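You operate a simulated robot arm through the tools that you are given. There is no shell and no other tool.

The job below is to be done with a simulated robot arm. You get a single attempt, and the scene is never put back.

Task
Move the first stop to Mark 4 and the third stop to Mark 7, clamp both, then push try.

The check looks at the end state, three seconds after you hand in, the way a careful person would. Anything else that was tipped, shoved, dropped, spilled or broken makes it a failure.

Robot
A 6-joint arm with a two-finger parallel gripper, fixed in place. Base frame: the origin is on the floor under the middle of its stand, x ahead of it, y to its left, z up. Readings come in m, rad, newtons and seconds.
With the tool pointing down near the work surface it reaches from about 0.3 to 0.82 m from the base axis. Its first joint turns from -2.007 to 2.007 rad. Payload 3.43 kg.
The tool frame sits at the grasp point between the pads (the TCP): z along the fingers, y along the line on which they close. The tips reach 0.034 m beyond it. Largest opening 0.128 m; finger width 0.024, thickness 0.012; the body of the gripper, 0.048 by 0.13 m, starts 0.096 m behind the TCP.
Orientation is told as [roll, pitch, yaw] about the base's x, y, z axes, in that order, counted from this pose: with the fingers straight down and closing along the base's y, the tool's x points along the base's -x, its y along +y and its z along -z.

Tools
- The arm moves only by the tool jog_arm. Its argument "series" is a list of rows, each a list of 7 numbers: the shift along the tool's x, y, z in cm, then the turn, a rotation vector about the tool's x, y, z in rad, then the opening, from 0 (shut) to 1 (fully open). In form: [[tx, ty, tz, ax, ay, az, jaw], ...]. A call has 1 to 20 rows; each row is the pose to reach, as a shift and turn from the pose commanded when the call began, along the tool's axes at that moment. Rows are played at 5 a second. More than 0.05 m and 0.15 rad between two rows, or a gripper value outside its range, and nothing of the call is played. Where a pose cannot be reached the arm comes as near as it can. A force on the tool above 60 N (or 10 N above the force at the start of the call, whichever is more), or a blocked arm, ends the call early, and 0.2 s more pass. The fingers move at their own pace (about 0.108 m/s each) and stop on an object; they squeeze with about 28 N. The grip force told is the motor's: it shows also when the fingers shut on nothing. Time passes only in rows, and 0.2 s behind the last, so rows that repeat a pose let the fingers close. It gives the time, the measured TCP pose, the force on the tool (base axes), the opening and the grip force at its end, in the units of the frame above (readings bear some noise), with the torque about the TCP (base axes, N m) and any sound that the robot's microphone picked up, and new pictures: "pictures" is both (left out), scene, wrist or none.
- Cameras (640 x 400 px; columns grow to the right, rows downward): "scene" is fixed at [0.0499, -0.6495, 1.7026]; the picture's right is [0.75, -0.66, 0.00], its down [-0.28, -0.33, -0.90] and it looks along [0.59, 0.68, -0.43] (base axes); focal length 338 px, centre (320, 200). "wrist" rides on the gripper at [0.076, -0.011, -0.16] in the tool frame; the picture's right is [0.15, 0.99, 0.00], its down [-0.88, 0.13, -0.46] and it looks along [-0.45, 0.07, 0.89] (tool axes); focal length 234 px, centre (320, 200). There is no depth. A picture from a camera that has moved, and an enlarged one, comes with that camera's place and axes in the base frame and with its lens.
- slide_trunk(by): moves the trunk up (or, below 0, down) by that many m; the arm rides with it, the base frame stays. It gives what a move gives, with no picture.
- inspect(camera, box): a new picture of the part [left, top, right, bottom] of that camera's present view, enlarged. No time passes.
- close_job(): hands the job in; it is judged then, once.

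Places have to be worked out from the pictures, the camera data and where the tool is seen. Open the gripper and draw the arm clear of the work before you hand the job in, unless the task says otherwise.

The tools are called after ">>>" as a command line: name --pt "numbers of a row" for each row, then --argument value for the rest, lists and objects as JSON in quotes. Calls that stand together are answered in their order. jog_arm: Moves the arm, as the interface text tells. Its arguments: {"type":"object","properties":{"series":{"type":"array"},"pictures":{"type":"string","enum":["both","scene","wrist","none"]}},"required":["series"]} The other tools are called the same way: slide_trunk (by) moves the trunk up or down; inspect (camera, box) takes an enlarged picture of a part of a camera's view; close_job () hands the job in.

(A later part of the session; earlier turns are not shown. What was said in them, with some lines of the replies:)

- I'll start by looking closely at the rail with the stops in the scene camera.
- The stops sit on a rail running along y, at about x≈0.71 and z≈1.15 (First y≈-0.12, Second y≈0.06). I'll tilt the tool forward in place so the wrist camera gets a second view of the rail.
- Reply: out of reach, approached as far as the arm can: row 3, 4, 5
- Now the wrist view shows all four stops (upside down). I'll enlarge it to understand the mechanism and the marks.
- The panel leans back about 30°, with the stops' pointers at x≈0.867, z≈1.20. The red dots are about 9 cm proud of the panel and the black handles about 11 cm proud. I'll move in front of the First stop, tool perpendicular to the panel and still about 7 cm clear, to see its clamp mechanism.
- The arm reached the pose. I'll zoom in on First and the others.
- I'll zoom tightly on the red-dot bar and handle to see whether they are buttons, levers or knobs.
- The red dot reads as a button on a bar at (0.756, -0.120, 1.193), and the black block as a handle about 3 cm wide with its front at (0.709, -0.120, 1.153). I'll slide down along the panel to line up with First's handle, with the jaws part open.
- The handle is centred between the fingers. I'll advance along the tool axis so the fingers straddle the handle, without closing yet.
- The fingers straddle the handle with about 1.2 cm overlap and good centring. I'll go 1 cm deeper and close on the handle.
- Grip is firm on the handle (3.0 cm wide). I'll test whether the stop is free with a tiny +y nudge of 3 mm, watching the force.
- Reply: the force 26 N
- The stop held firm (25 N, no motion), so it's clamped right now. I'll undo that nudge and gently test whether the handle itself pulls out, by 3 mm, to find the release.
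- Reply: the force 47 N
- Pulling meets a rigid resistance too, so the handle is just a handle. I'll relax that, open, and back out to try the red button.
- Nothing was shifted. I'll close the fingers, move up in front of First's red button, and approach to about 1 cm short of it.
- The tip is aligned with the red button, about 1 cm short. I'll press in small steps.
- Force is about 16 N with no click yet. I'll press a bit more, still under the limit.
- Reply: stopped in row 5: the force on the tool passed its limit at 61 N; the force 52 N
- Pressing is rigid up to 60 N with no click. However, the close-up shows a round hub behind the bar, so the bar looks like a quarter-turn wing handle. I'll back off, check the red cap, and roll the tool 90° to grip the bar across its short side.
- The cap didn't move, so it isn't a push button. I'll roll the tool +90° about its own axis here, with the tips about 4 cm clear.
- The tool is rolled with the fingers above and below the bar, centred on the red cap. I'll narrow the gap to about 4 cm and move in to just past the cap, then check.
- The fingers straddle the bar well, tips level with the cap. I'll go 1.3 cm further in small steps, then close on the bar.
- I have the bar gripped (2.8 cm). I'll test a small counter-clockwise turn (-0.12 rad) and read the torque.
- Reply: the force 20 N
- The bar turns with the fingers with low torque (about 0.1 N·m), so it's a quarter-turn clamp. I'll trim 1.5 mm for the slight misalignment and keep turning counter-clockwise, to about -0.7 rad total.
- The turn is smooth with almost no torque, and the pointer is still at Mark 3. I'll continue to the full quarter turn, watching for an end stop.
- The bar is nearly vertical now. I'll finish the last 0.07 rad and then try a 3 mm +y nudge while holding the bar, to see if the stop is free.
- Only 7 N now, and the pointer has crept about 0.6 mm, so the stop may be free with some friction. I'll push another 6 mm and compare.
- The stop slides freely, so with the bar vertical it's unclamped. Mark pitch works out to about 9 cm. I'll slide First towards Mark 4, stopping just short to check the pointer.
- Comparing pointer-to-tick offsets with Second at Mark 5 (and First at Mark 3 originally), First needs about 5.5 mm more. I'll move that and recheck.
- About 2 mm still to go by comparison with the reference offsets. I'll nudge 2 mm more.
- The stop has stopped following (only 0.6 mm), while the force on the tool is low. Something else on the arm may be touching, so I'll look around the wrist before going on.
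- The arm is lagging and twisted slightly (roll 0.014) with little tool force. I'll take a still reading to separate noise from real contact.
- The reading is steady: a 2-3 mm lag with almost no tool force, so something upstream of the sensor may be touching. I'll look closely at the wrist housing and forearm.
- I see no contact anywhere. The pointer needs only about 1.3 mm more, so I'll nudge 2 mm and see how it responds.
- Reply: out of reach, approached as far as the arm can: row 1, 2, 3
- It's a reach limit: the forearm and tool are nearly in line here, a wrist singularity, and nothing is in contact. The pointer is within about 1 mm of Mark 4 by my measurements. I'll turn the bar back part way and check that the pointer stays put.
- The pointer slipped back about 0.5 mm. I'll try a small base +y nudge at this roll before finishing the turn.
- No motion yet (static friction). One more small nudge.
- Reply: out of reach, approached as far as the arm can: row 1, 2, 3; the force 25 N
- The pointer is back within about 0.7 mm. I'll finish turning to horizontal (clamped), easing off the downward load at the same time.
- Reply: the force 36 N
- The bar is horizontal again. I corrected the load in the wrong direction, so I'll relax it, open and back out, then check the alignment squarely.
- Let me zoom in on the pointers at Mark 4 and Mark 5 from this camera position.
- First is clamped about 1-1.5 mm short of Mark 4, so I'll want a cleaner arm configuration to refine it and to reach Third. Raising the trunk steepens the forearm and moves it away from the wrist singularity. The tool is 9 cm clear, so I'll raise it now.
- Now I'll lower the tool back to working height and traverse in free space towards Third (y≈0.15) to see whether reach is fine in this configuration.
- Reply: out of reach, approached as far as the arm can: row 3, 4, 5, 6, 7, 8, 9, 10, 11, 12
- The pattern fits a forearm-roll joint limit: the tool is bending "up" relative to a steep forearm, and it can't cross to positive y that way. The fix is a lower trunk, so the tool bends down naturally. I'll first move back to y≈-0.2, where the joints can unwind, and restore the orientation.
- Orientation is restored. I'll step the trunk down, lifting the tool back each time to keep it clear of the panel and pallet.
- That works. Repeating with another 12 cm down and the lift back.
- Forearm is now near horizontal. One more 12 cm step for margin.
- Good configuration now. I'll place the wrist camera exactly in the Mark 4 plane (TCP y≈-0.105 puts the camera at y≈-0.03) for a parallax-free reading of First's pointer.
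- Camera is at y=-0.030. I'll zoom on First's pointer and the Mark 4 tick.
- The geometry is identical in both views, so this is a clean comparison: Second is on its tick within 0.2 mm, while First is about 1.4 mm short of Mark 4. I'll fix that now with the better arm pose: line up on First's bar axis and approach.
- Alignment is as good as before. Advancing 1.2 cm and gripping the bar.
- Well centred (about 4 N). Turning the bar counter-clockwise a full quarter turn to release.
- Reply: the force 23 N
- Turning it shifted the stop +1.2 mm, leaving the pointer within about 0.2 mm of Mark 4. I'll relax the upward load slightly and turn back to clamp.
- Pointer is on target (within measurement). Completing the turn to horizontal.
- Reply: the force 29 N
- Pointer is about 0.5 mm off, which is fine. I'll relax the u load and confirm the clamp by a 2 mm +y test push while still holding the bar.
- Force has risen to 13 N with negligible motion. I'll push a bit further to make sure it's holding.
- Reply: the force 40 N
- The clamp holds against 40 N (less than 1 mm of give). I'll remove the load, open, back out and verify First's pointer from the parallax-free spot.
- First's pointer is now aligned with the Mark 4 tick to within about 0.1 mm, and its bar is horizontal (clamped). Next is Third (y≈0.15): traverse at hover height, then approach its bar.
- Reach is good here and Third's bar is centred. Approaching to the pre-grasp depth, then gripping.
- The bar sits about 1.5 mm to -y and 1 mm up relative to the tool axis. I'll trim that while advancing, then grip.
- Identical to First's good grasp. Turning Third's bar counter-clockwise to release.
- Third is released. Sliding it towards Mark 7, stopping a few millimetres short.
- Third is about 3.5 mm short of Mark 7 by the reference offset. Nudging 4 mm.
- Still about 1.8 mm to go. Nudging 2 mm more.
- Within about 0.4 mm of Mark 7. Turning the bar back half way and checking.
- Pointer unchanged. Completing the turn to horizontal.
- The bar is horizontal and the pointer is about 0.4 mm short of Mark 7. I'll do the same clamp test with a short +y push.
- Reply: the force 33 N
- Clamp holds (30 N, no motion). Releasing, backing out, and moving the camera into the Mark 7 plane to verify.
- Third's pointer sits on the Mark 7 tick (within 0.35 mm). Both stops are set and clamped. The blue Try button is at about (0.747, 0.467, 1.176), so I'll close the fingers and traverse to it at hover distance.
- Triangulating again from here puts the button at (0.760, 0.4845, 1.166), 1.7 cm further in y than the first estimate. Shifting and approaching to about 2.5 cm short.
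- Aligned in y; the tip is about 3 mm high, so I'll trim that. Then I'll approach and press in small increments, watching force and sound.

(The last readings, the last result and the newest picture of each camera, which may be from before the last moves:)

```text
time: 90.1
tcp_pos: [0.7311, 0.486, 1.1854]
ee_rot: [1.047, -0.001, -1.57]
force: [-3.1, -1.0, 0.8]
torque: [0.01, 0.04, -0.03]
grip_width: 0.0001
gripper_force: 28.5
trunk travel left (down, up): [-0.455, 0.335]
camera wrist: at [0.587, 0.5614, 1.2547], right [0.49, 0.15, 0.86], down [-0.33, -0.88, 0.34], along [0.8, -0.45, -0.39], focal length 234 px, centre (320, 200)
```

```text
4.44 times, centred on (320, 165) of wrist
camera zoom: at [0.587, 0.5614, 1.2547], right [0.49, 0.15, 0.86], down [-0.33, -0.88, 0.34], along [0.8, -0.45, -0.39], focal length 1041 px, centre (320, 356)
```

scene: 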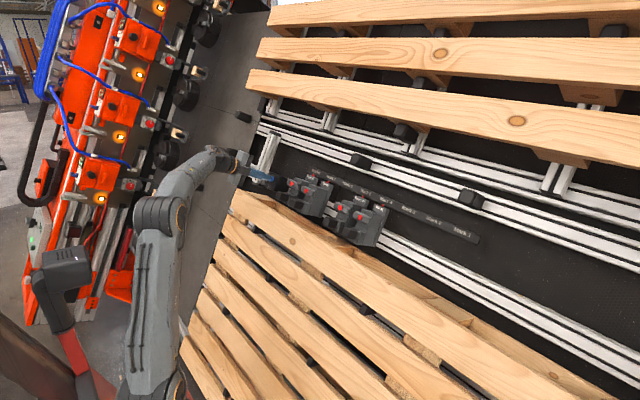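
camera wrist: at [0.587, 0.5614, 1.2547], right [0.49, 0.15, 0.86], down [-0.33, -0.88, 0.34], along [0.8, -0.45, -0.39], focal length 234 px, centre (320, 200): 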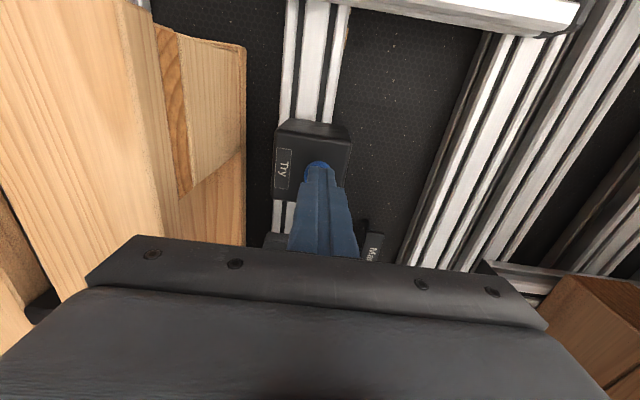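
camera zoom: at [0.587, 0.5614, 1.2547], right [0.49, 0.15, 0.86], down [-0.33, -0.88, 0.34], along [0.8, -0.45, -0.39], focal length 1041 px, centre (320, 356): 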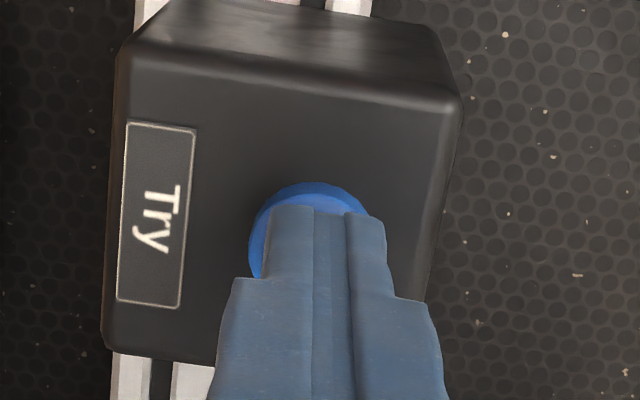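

Contact has just begun (3 N). Pressing in steps.

>>> jog_arm --pt "0 0 0.2 0 0 0 0" --pt "0 0 0.4 0 0 0 0" --pt "0 0 0.6 0 0 0 0" --pt "0 0 0.7 0 0 0 0" --pt "0 0 0.7 0 0 0 0"

>>> inspect --camera "scene" --box '[230, 140, 310, 210]'

```text
time: 91.3
tcp_pos: [0.7346, 0.4865, 1.1838]
ee_rot: [1.05, 0.003, -1.571]
force: [-38.4, -8.0, 11.7]
torque: [-0.05, 0.38, -0.33]
grip_width: 0.0
gripper_force: 28.0
trunk travel left (down, up): [-0.455, 0.335]
camera wrist: at [0.5897, 0.5613, 1.2529], right [0.49, 0.14, 0.86], down [-0.33, -0.88, 0.34], along [0.81, -0.45, -0.39], focal length 234 px, centre (320, 200)
```

scene: 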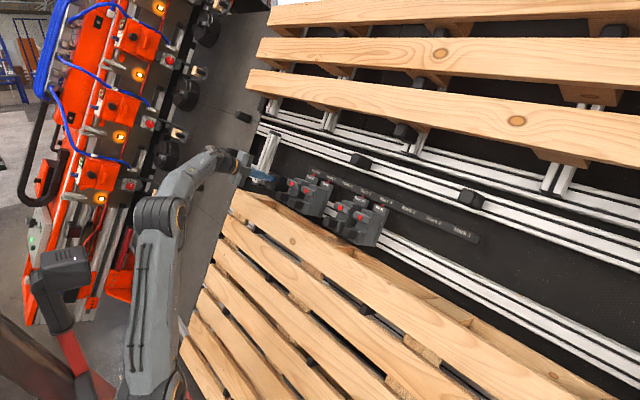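
wrist: 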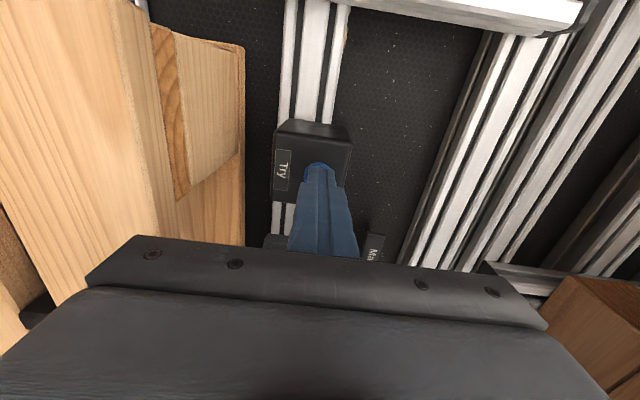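

```text
5.71 times, centred on (270, 175) of scene
camera zoom: at [0.0499, -0.6495, 1.7026], right [0.75, -0.66, 0.0], down [-0.28, -0.33, -0.9], along [0.59, 0.68, -0.43], focal length 1929 px, centre (606, 343)
```

zoom: 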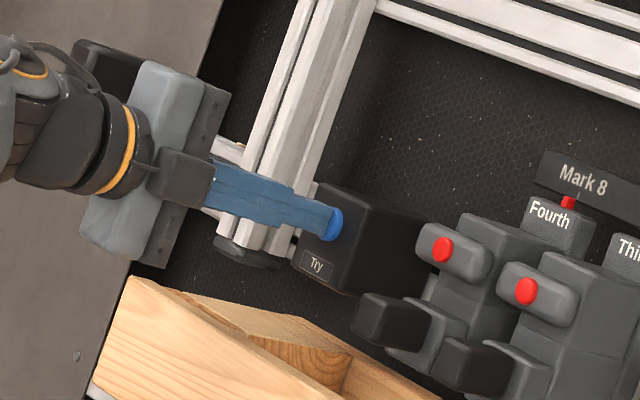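

The button gave about 4 mm and has now stiffened at 40 N. I'll press slightly more to be sure it bottoms, then release and look for a response.

>>> jog_arm --pt "0 0 0.08 0 0 0 0" --pt "0 0 0.15 0 0 0 0" --pt "0 0 0.15 0 0 0 0" --pictures "none"

>>> inspect --camera "wrist" --box '[260, 120, 380, 210]'

>>> inspect --camera "scene" --box '[270, 150, 430, 250]'

```text
time: 92.1
tcp_pos: [0.7353, 0.4864, 1.183]
ee_rot: [1.049, 0.002, -1.569]
force: [-52.4, -2.2, 15.2]
torque: [-0.04, 0.57, -0.17]
grip_width: 0.0001
gripper_force: 27.9
trunk travel left (down, up): [-0.455, 0.335]
```

```text
4.44 times, centred on (320, 165) of wrist
camera zoom: at [0.5907, 0.5612, 1.2523], right [0.49, 0.15, 0.86], down [-0.33, -0.88, 0.34], along [0.81, -0.45, -0.39], focal length 1041 px, centre (320, 356)
```

zoom: 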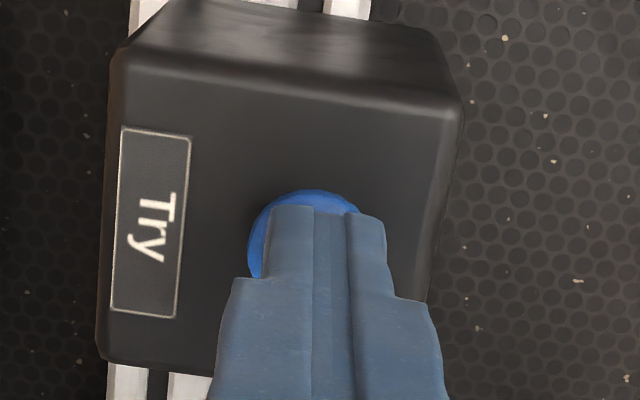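

```text
4.00 times, centred on (350, 200) of scene
camera zoom: at [0.0499, -0.6495, 1.7026], right [0.75, -0.66, 0.0], down [-0.28, -0.33, -0.9], along [0.59, 0.68, -0.43], focal length 1350 px, centre (200, 200)
```

zoom: 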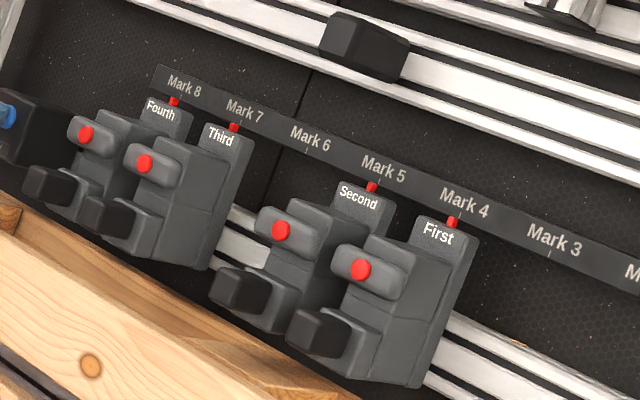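

The button is fully pressed. I'll back off and see whether anything responded.

>>> jog_arm --pt "0 0 -0.5 0 0 0 0" --pt "0 0 -1.5 0 0 0 0" --pt "0 0 -3.0 0 0 0 0" --pt "0 0 -5.0 0 0 0 0" --pt "0 0 -7.0 0 0 0 0"

>>> inspect --camera "wrist" --box '[260, 90, 380, 200]'

>>> inspect --camera "scene" --box '[230, 140, 430, 260]'

>>> inspect --camera "scene" --box '[365, 186, 405, 211]'

>>> inspect --camera "scene" --box '[310, 165, 350, 190]'

```text
time: 93.3
tcp_pos: [0.677, 0.4863, 1.215]
ee_rot: [1.047, 0.0, -1.57]
force: [0.3, -0.3, -0.5]
torque: [-0.01, -0.02, 0.0]
grip_width: 0.0
gripper_force: 27.6
trunk travel left (down, up): [-0.455, 0.335]
camera wrist: at [0.5339, 0.5616, 1.2842], right [0.49, 0.15, 0.86], down [-0.33, -0.88, 0.34], along [0.8, -0.45, -0.39], focal length 234 px, centre (320, 200)
```

scene: 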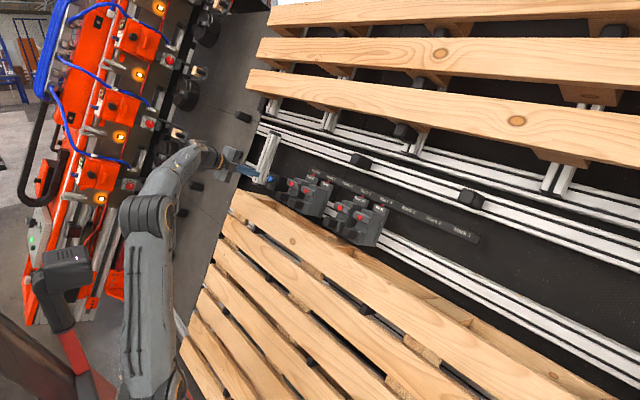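
wrist: 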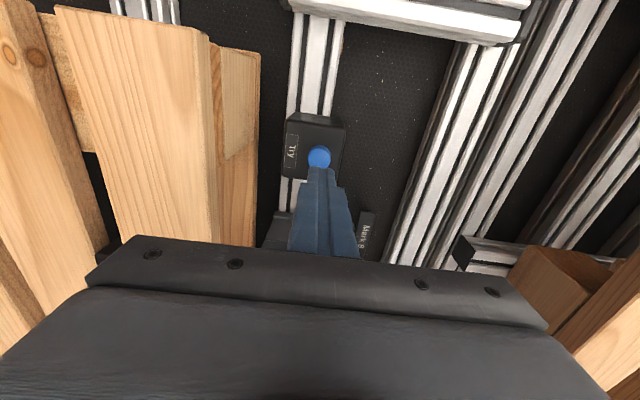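

```text
3.64 times, centred on (320, 145) of wrist
camera zoom: at [0.5339, 0.5616, 1.2842], right [0.49, 0.15, 0.86], down [-0.33, -0.88, 0.34], along [0.8, -0.45, -0.39], focal length 852 px, centre (320, 400)
```

zoom: 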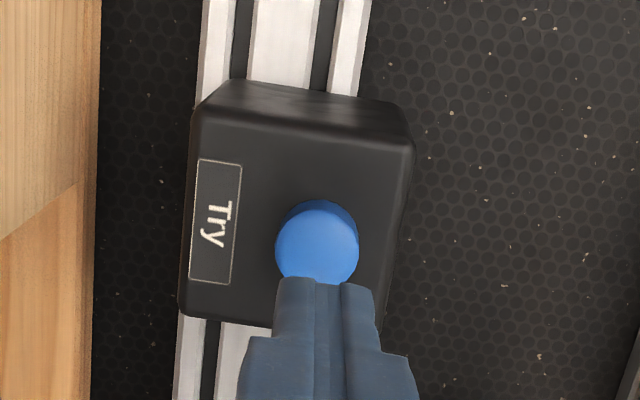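

```text
3.20 times, centred on (330, 200) of scene
camera zoom: at [0.0499, -0.6495, 1.7026], right [0.75, -0.66, 0.0], down [-0.28, -0.33, -0.9], along [0.59, 0.68, -0.43], focal length 1080 px, centre (288, 200)
```

zoom: 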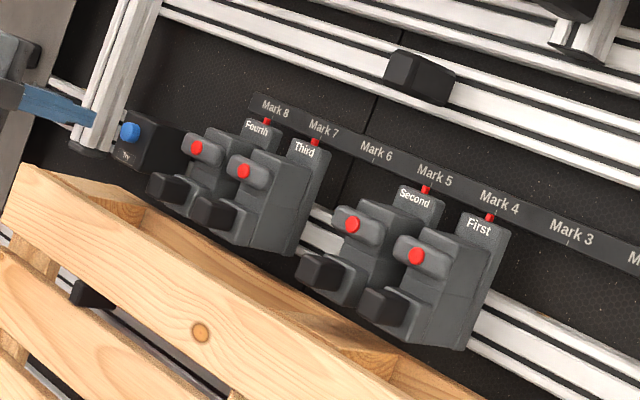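

```text
16.00 times, centred on (385, 198) of scene
camera zoom: at [0.0499, -0.6495, 1.7026], right [0.75, -0.66, 0.0], down [-0.28, -0.33, -0.9], along [0.59, 0.68, -0.43], focal length 5402 px, centre (-720, 224)
```

zoom: 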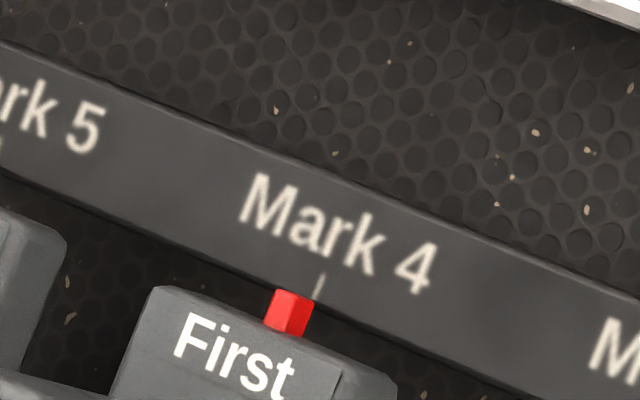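

```text
16.00 times, centred on (330, 178) of scene
camera zoom: at [0.0499, -0.6495, 1.7026], right [0.75, -0.66, 0.0], down [-0.28, -0.33, -0.9], along [0.59, 0.68, -0.43], focal length 5402 px, centre (160, 560)
```

zoom: 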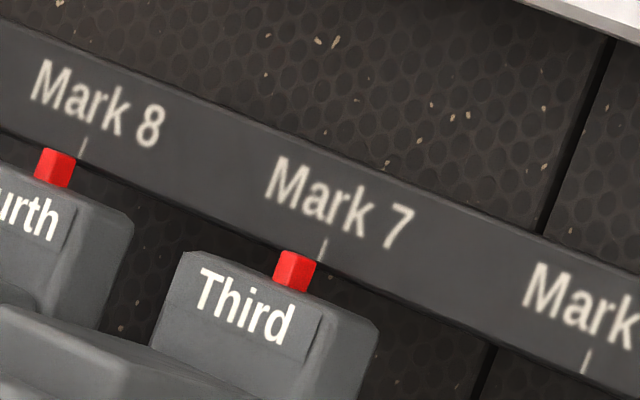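

The button springs back and the stops are unmoved, but no sound was reported. I'll wait a second at this spot to see if anything else responds.

>>> jog_arm --pt "0 0 0 0 0 0 0" --pt "0 0 0 0 0 0 0" --pt "0 0 0 0 0 0 0" --pt "0 0 0 0 0 0 0" --pt "0 0 0 0 0 0 0" --pt "0 0 0 0 0 0 0" --pictures "scene"

>>> inspect --camera "scene" --box '[255, 160, 300, 200]'

```text
time: 94.7
tcp_pos: [0.6766, 0.4861, 1.2142]
ee_rot: [1.047, 0.001, -1.573]
force: [0.8, -0.3, -0.3]
torque: [0.0, 0.01, 0.0]
grip_width: 0.0
gripper_force: 27.5
trunk travel left (down, up): [-0.455, 0.335]
```

scene: 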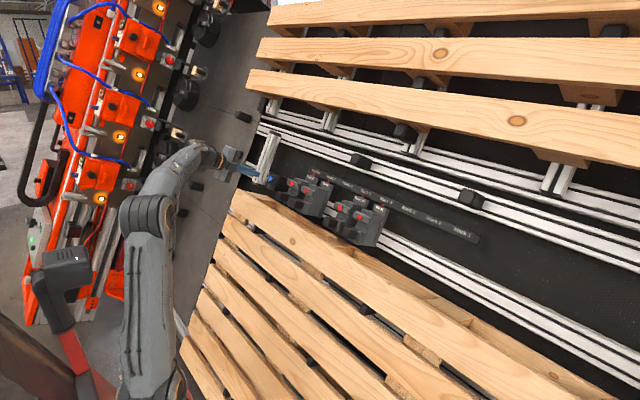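

```text
10.00 times, centred on (278, 180) of scene
camera zoom: at [0.0499, -0.6495, 1.7026], right [0.75, -0.66, 0.0], down [-0.28, -0.33, -0.9], along [0.59, 0.68, -0.43], focal length 3376 px, centre (745, 400)
```

zoom: 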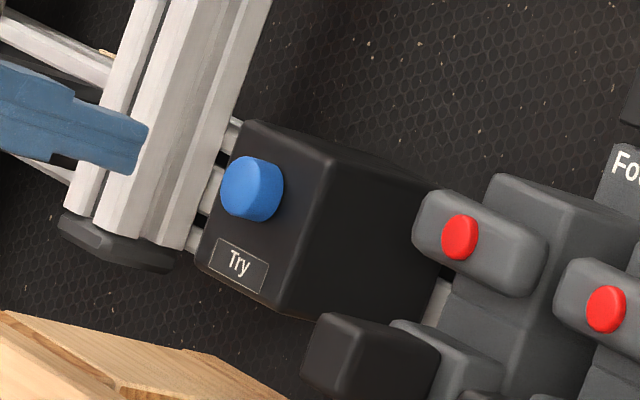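

Nothing visible changed, which may be normal. To be sure the press counted, I'll press once more, better centred, reading the force profile to confirm that it really bottoms out.

>>> jog_arm --pt "0 -0.15 2.0 0 0 0 0" --pt "0 -0.3 4.0 0 0 0 0" --pt "0 -0.3 5.5 0 0 0 0" --pt "0 -0.3 6.2 0 0 0 0" --pt "0 -0.3 6.35 0 0 0 0" --pictures "none"

>>> inspect --camera "wrist" --box '[260, 120, 380, 210]'

>>> jog_arm --pt "0 0 0.1 0 0 0 0" --pt "0 0 0.2 0 0 0 0" --pictures "none"

>>> jog_arm --pt "0 0 0.1 0 0 0 0" --pt "0 0 0.2 0 0 0 0" --pictures "none"

>>> jog_arm --pt "0 0 0.1 0 0 0 0" --pt "0 0 0.2 0 0 0 0" --pictures "none"

>>> inspect --camera "wrist" --box '[260, 120, 380, 210]'

>>> inspect --camera "scene" --box '[255, 160, 300, 200]'

```text
time: 95.9
tcp_pos: [0.7293, 0.4865, 1.181]
ee_rot: [1.049, 0.002, -1.572]
force: [-9.1, -3.5, 2.4]
torque: [-0.04, 0.08, -0.08]
grip_width: 0.0
gripper_force: 28.1
trunk travel left (down, up): [-0.455, 0.335]
```

```text
4.44 times, centred on (320, 165) of wrist
camera zoom: at [0.5854, 0.5615, 1.2506], right [0.49, 0.15, 0.86], down [-0.33, -0.88, 0.34], along [0.81, -0.45, -0.39], focal length 1041 px, centre (320, 356)
```

zoom: 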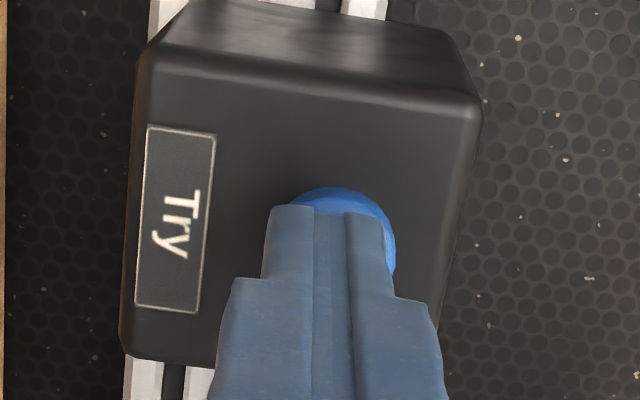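

```text
time: 96.5
tcp_pos: [0.73, 0.4862, 1.181]
ee_rot: [1.048, -0.001, -1.57]
force: [-22.1, -1.7, 0.5]
torque: [-0.02, 0.34, -0.1]
grip_width: 0.0001
gripper_force: 28.0
trunk travel left (down, up): [-0.455, 0.335]
```

```text
time: 97.1
tcp_pos: [0.7312, 0.4857, 1.1802]
ee_rot: [1.049, 0.001, -1.573]
force: [-37.9, -6.4, 2.1]
torque: [-0.13, 0.51, -0.28]
grip_width: 0.0
gripper_force: 28.5
trunk travel left (down, up): [-0.455, 0.335]
```

```text
time: 97.7
tcp_pos: [0.734, 0.487, 1.1805]
ee_rot: [1.052, 0.002, -1.57]
force: [-46.7, -4.0, 6.0]
torque: [-0.08, 0.54, -0.13]
grip_width: 0.0003
gripper_force: 28.0
trunk travel left (down, up): [-0.455, 0.335]
```

```text
4.44 times, centred on (320, 165) of wrist
camera zoom: at [0.5883, 0.5617, 1.2498], right [0.49, 0.15, 0.86], down [-0.33, -0.88, 0.34], along [0.81, -0.45, -0.39], focal length 1041 px, centre (320, 356)
```

zoom: 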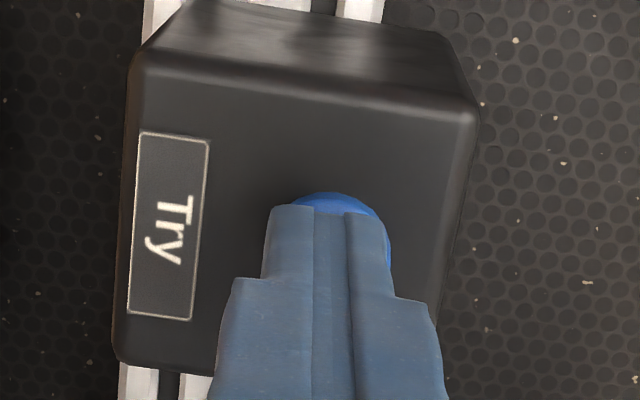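

```text
10.00 times, centred on (278, 180) of scene
camera zoom: at [0.0499, -0.6495, 1.7026], right [0.75, -0.66, 0.0], down [-0.28, -0.33, -0.9], along [0.59, 0.68, -0.43], focal length 3376 px, centre (745, 400)
```

zoom: 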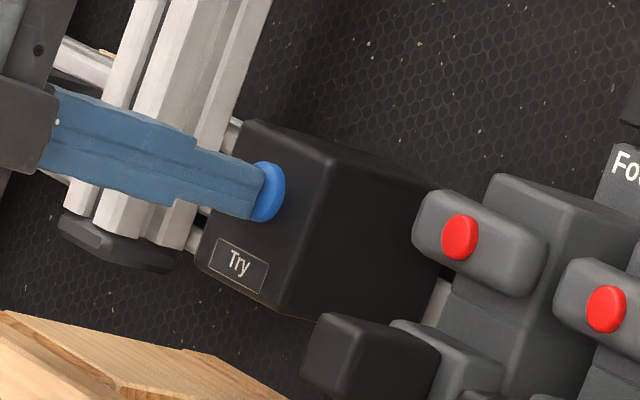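

The force rises steadily at about 8 N/mm with travel of 4-5 mm, so the spring is stiff and I'm not certain it has bottomed. I'll push further in small steps, watching for a click or a stop.

>>> jog_arm --pt "0 0.05 0.1 0 0 0 0" --pt "0 0.1 0.2 0 0 0 0" --pictures "none"

>>> jog_arm --pt "0 0 0.1 0 0 0 0" --pt "0 0 0.2 0 0 0 0" --pictures "none"

>>> inspect --camera "scene" --box '[255, 160, 300, 200]'

```text
time: 98.3
tcp_pos: [0.733, 0.4882, 1.185]
ee_rot: [1.049, 0.007, -1.569]
force: [-27.7, -0.2, 6.0]
torque: [-0.04, 0.37, -0.22]
grip_width: 0.0002
gripper_force: 27.6
trunk travel left (down, up): [-0.455, 0.335]
stopped in row 2: the force on the tool passed its limit at 62 N (the readings are from after the stop); the commanded pose is now the measured one
```

```text
time: 98.9
tcp_pos: [0.7351, 0.4885, 1.1834]
ee_rot: [1.051, 0.005, -1.569]
force: [-48.1, 8.8, 26.0]
torque: [0.55, 0.15, -0.16]
grip_width: 0.0
gripper_force: 28.1
trunk travel left (down, up): [-0.455, 0.335]
```

```text
10.00 times, centred on (278, 180) of scene
camera zoom: at [0.0499, -0.6495, 1.7026], right [0.75, -0.66, 0.0], down [-0.28, -0.33, -0.9], along [0.59, 0.68, -0.43], focal length 3376 px, centre (745, 400)
```

zoom: 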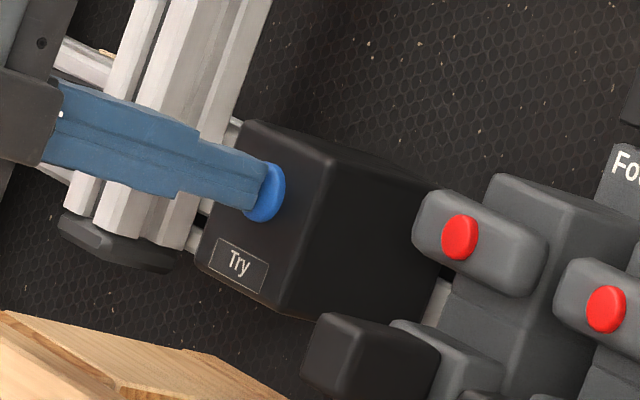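

The last 2 mm raised the force at about 14 N/mm, the same as rigid contact, so the button is fully bottomed (about 4.5 mm of travel, also reached on the first press). Now I'll back out, open the gripper and draw clear.

>>> jog_arm --pt "0 0 -0.6 0 0 0 0" --pt "0 0 -2.0 0 0 0 0" --pt "0 0 -4.5 0 0 0 0" --pt "0 0 -7.5 0 0 0 0.2" --pt "0 0 -10.5 0 0 0 0.5" --pt "-2.0 1.5 -13.5 0 0 0 0.5" --pt "-5.0 3.0 -16.5 0 0 0 0.5"

>>> inspect --camera "scene" --box '[240, 140, 440, 260]'

>>> inspect --camera "scene" --box '[365, 186, 405, 211]'

>>> inspect --camera "scene" --box '[310, 165, 350, 190]'

```text
time: 100.5
tcp_pos: [0.6087, 0.4344, 1.2854]
ee_rot: [1.044, 0.001, -1.571]
force: [0.7, -0.3, -1.4]
torque: [-0.02, -0.05, -0.05]
grip_width: 0.0639
gripper_force: 0.1
trunk travel left (down, up): [-0.455, 0.335]
camera wrist: at [0.4657, 0.5098, 1.3548], right [0.5, 0.15, 0.85], down [-0.33, -0.88, 0.34], along [0.8, -0.45, -0.39], focal length 234 px, centre (320, 200)
```

scene: 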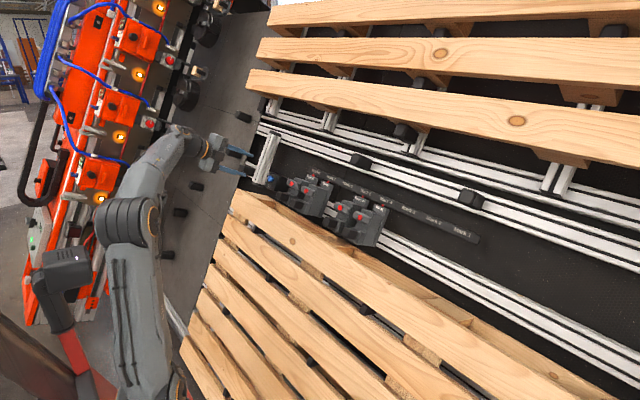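
wrist: 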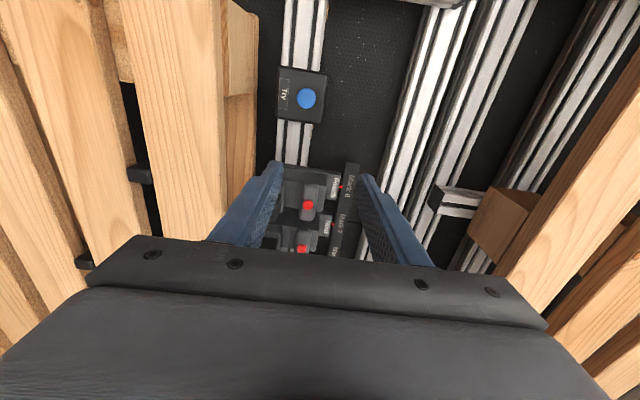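

```text
3.20 times, centred on (340, 200) of scene
camera zoom: at [0.0499, -0.6495, 1.7026], right [0.75, -0.66, 0.0], down [-0.28, -0.33, -0.9], along [0.59, 0.68, -0.43], focal length 1080 px, centre (256, 200)
```

zoom: 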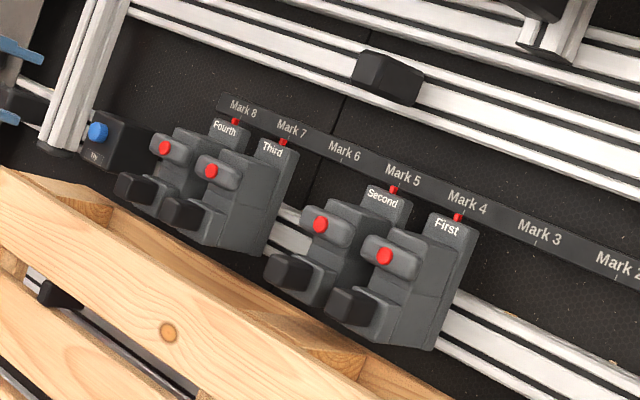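

```text
16.00 times, centred on (385, 198) of scene
camera zoom: at [0.0499, -0.6495, 1.7026], right [0.75, -0.66, 0.0], down [-0.28, -0.33, -0.9], along [0.59, 0.68, -0.43], focal length 5402 px, centre (-720, 224)
```

zoom: 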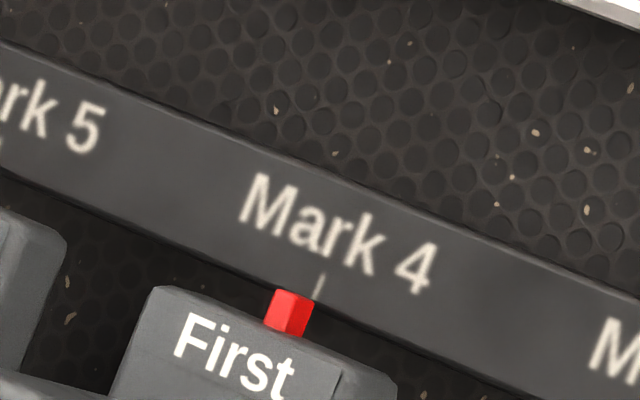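

```text
16.00 times, centred on (330, 178) of scene
camera zoom: at [0.0499, -0.6495, 1.7026], right [0.75, -0.66, 0.0], down [-0.28, -0.33, -0.9], along [0.59, 0.68, -0.43], focal length 5402 px, centre (160, 560)
```

zoom: 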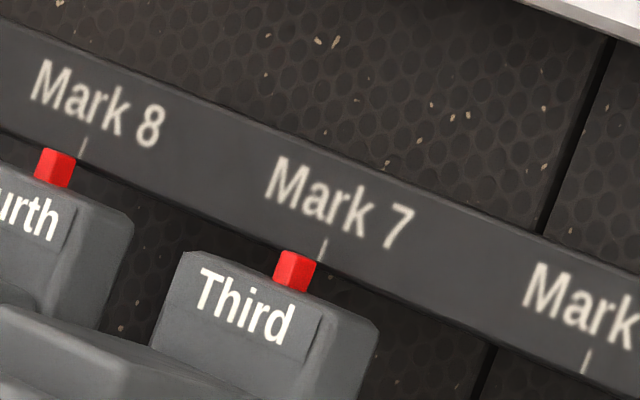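

Both stops are still on their marks. Let me compare the clamp bar angles of all four stops to make sure First and Third are fully turned home.

>>> inspect --camera "scene" --box '[325, 205, 385, 245]'

>>> inspect --camera "scene" --box '[280, 170, 330, 205]'

```text
10.00 times, centred on (355, 225) of scene
camera zoom: at [0.0499, -0.6495, 1.7026], right [0.75, -0.66, 0.0], down [-0.28, -0.33, -0.9], along [0.59, 0.68, -0.43], focal length 3376 px, centre (-30, -50)
```

zoom: 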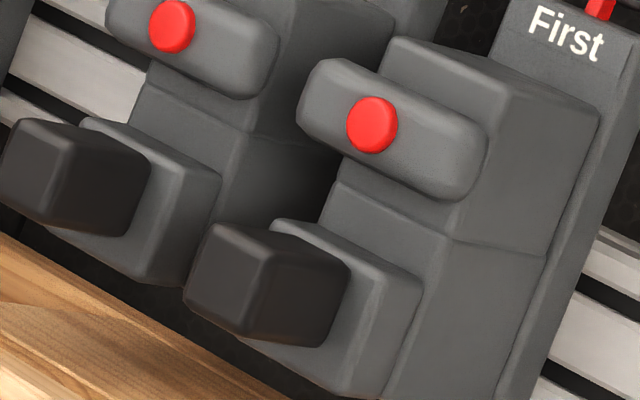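

```text
11.43 times, centred on (305, 188) of scene
camera zoom: at [0.0499, -0.6495, 1.7026], right [0.75, -0.66, 0.0], down [-0.28, -0.33, -0.9], along [0.59, 0.68, -0.43], focal length 3858 px, centre (491, 343)
```

zoom: 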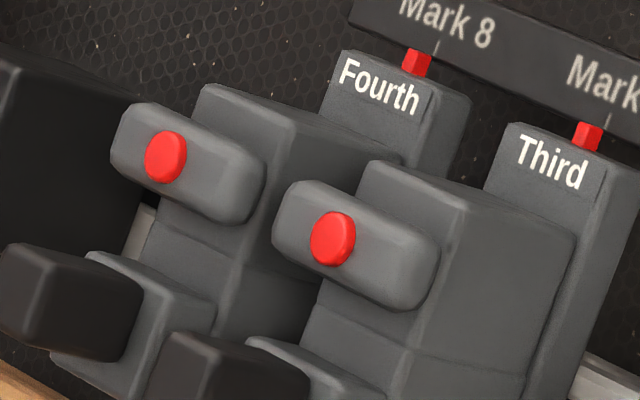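

All four bars sit at the same angle, so First and Third are clamped like the untouched ones. I'll draw the arm a bit further back, fully clear of the panel.

>>> jog_arm --pt "-2.0 1.5 -3.0 0 0 0 0.6" --pt "-4.0 3.0 -6.0 0 0 0 0.6" --pt "-6.0 4.5 -9.0 0 0 0 0.6" --pt "-6.0 4.5 -9.0 0 0 0 0.6"

>>> inspect --camera "scene" --box '[220, 140, 480, 300]'

```text
time: 101.5
tcp_pos: [0.5545, 0.3726, 1.3706]
ee_rot: [1.045, -0.002, -1.571]
force: [-0.2, 0.3, -0.7]
torque: [-0.03, 0.0, -0.02]
grip_width: 0.077
gripper_force: 0.1
trunk travel left (down, up): [-0.455, 0.335]
camera wrist: at [0.4119, 0.4485, 1.4407], right [0.5, 0.15, 0.86], down [-0.33, -0.88, 0.34], along [0.8, -0.45, -0.39], focal length 234 px, centre (320, 200)
```

scene: 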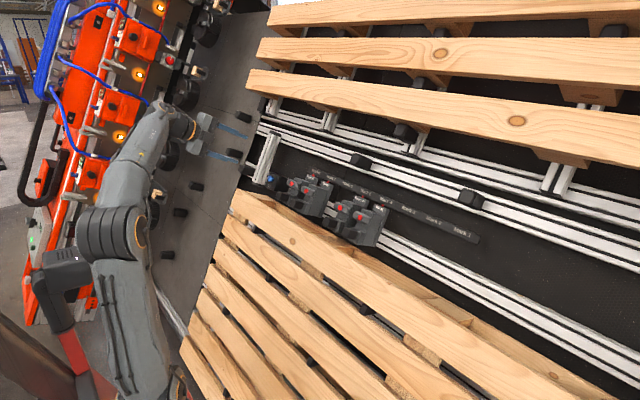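
wrist: 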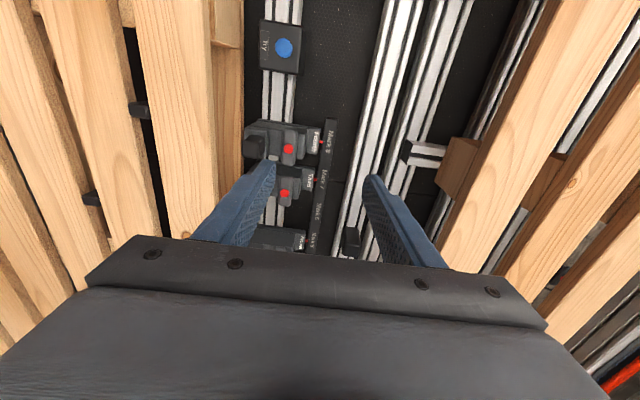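

```text
2.46 times, centred on (350, 220) of scene
camera zoom: at [0.0499, -0.6495, 1.7026], right [0.75, -0.66, 0.0], down [-0.28, -0.33, -0.9], along [0.59, 0.68, -0.43], focal length 831 px, centre (246, 151)
```

zoom: 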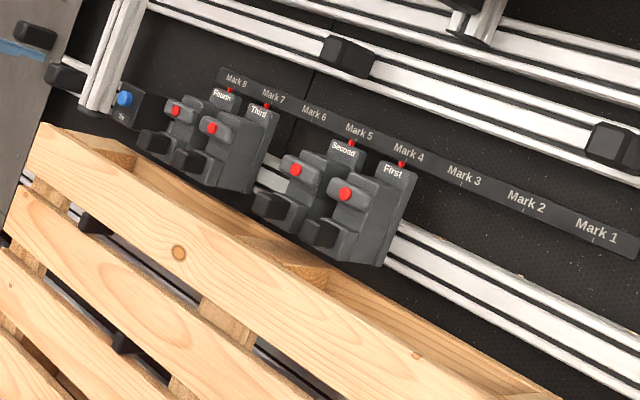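

First is at Mark 4 and Third at Mark 7, both clamped. Second and Fourth haven't moved, Try has been pressed to its end stop, and the gripper is open and clear. Handing in.

>>> close_job

```text
The job is handed in.
```

The first stop is at Mark 4 and the third stop is at Mark 7. Both are clamped, and I pushed Try after that. The job is handed in.

- **Position:** first is within about 0.1 mm of its mark and third within about 0.4 mm, as far as I could measure from the camera.
- **Clamping:** each stop's bar turns a quarter turn to release. I turned both back to horizontal and pushed on each stop. Third held 30 N with no movement. First shifted less than 1 mm at 40 N and was on its mark when I checked it afterwards.
- **Try:** I pressed it twice, because nothing visible or audible happened the first time. The force readings show it reached its end stop, but I saw no light, sound or movement to confirm it registered.
- **Rest of the scene:** the second and fourth stops are still at their marks, and nothing else was moved. The gripper is open and the arm is clear of the panel.
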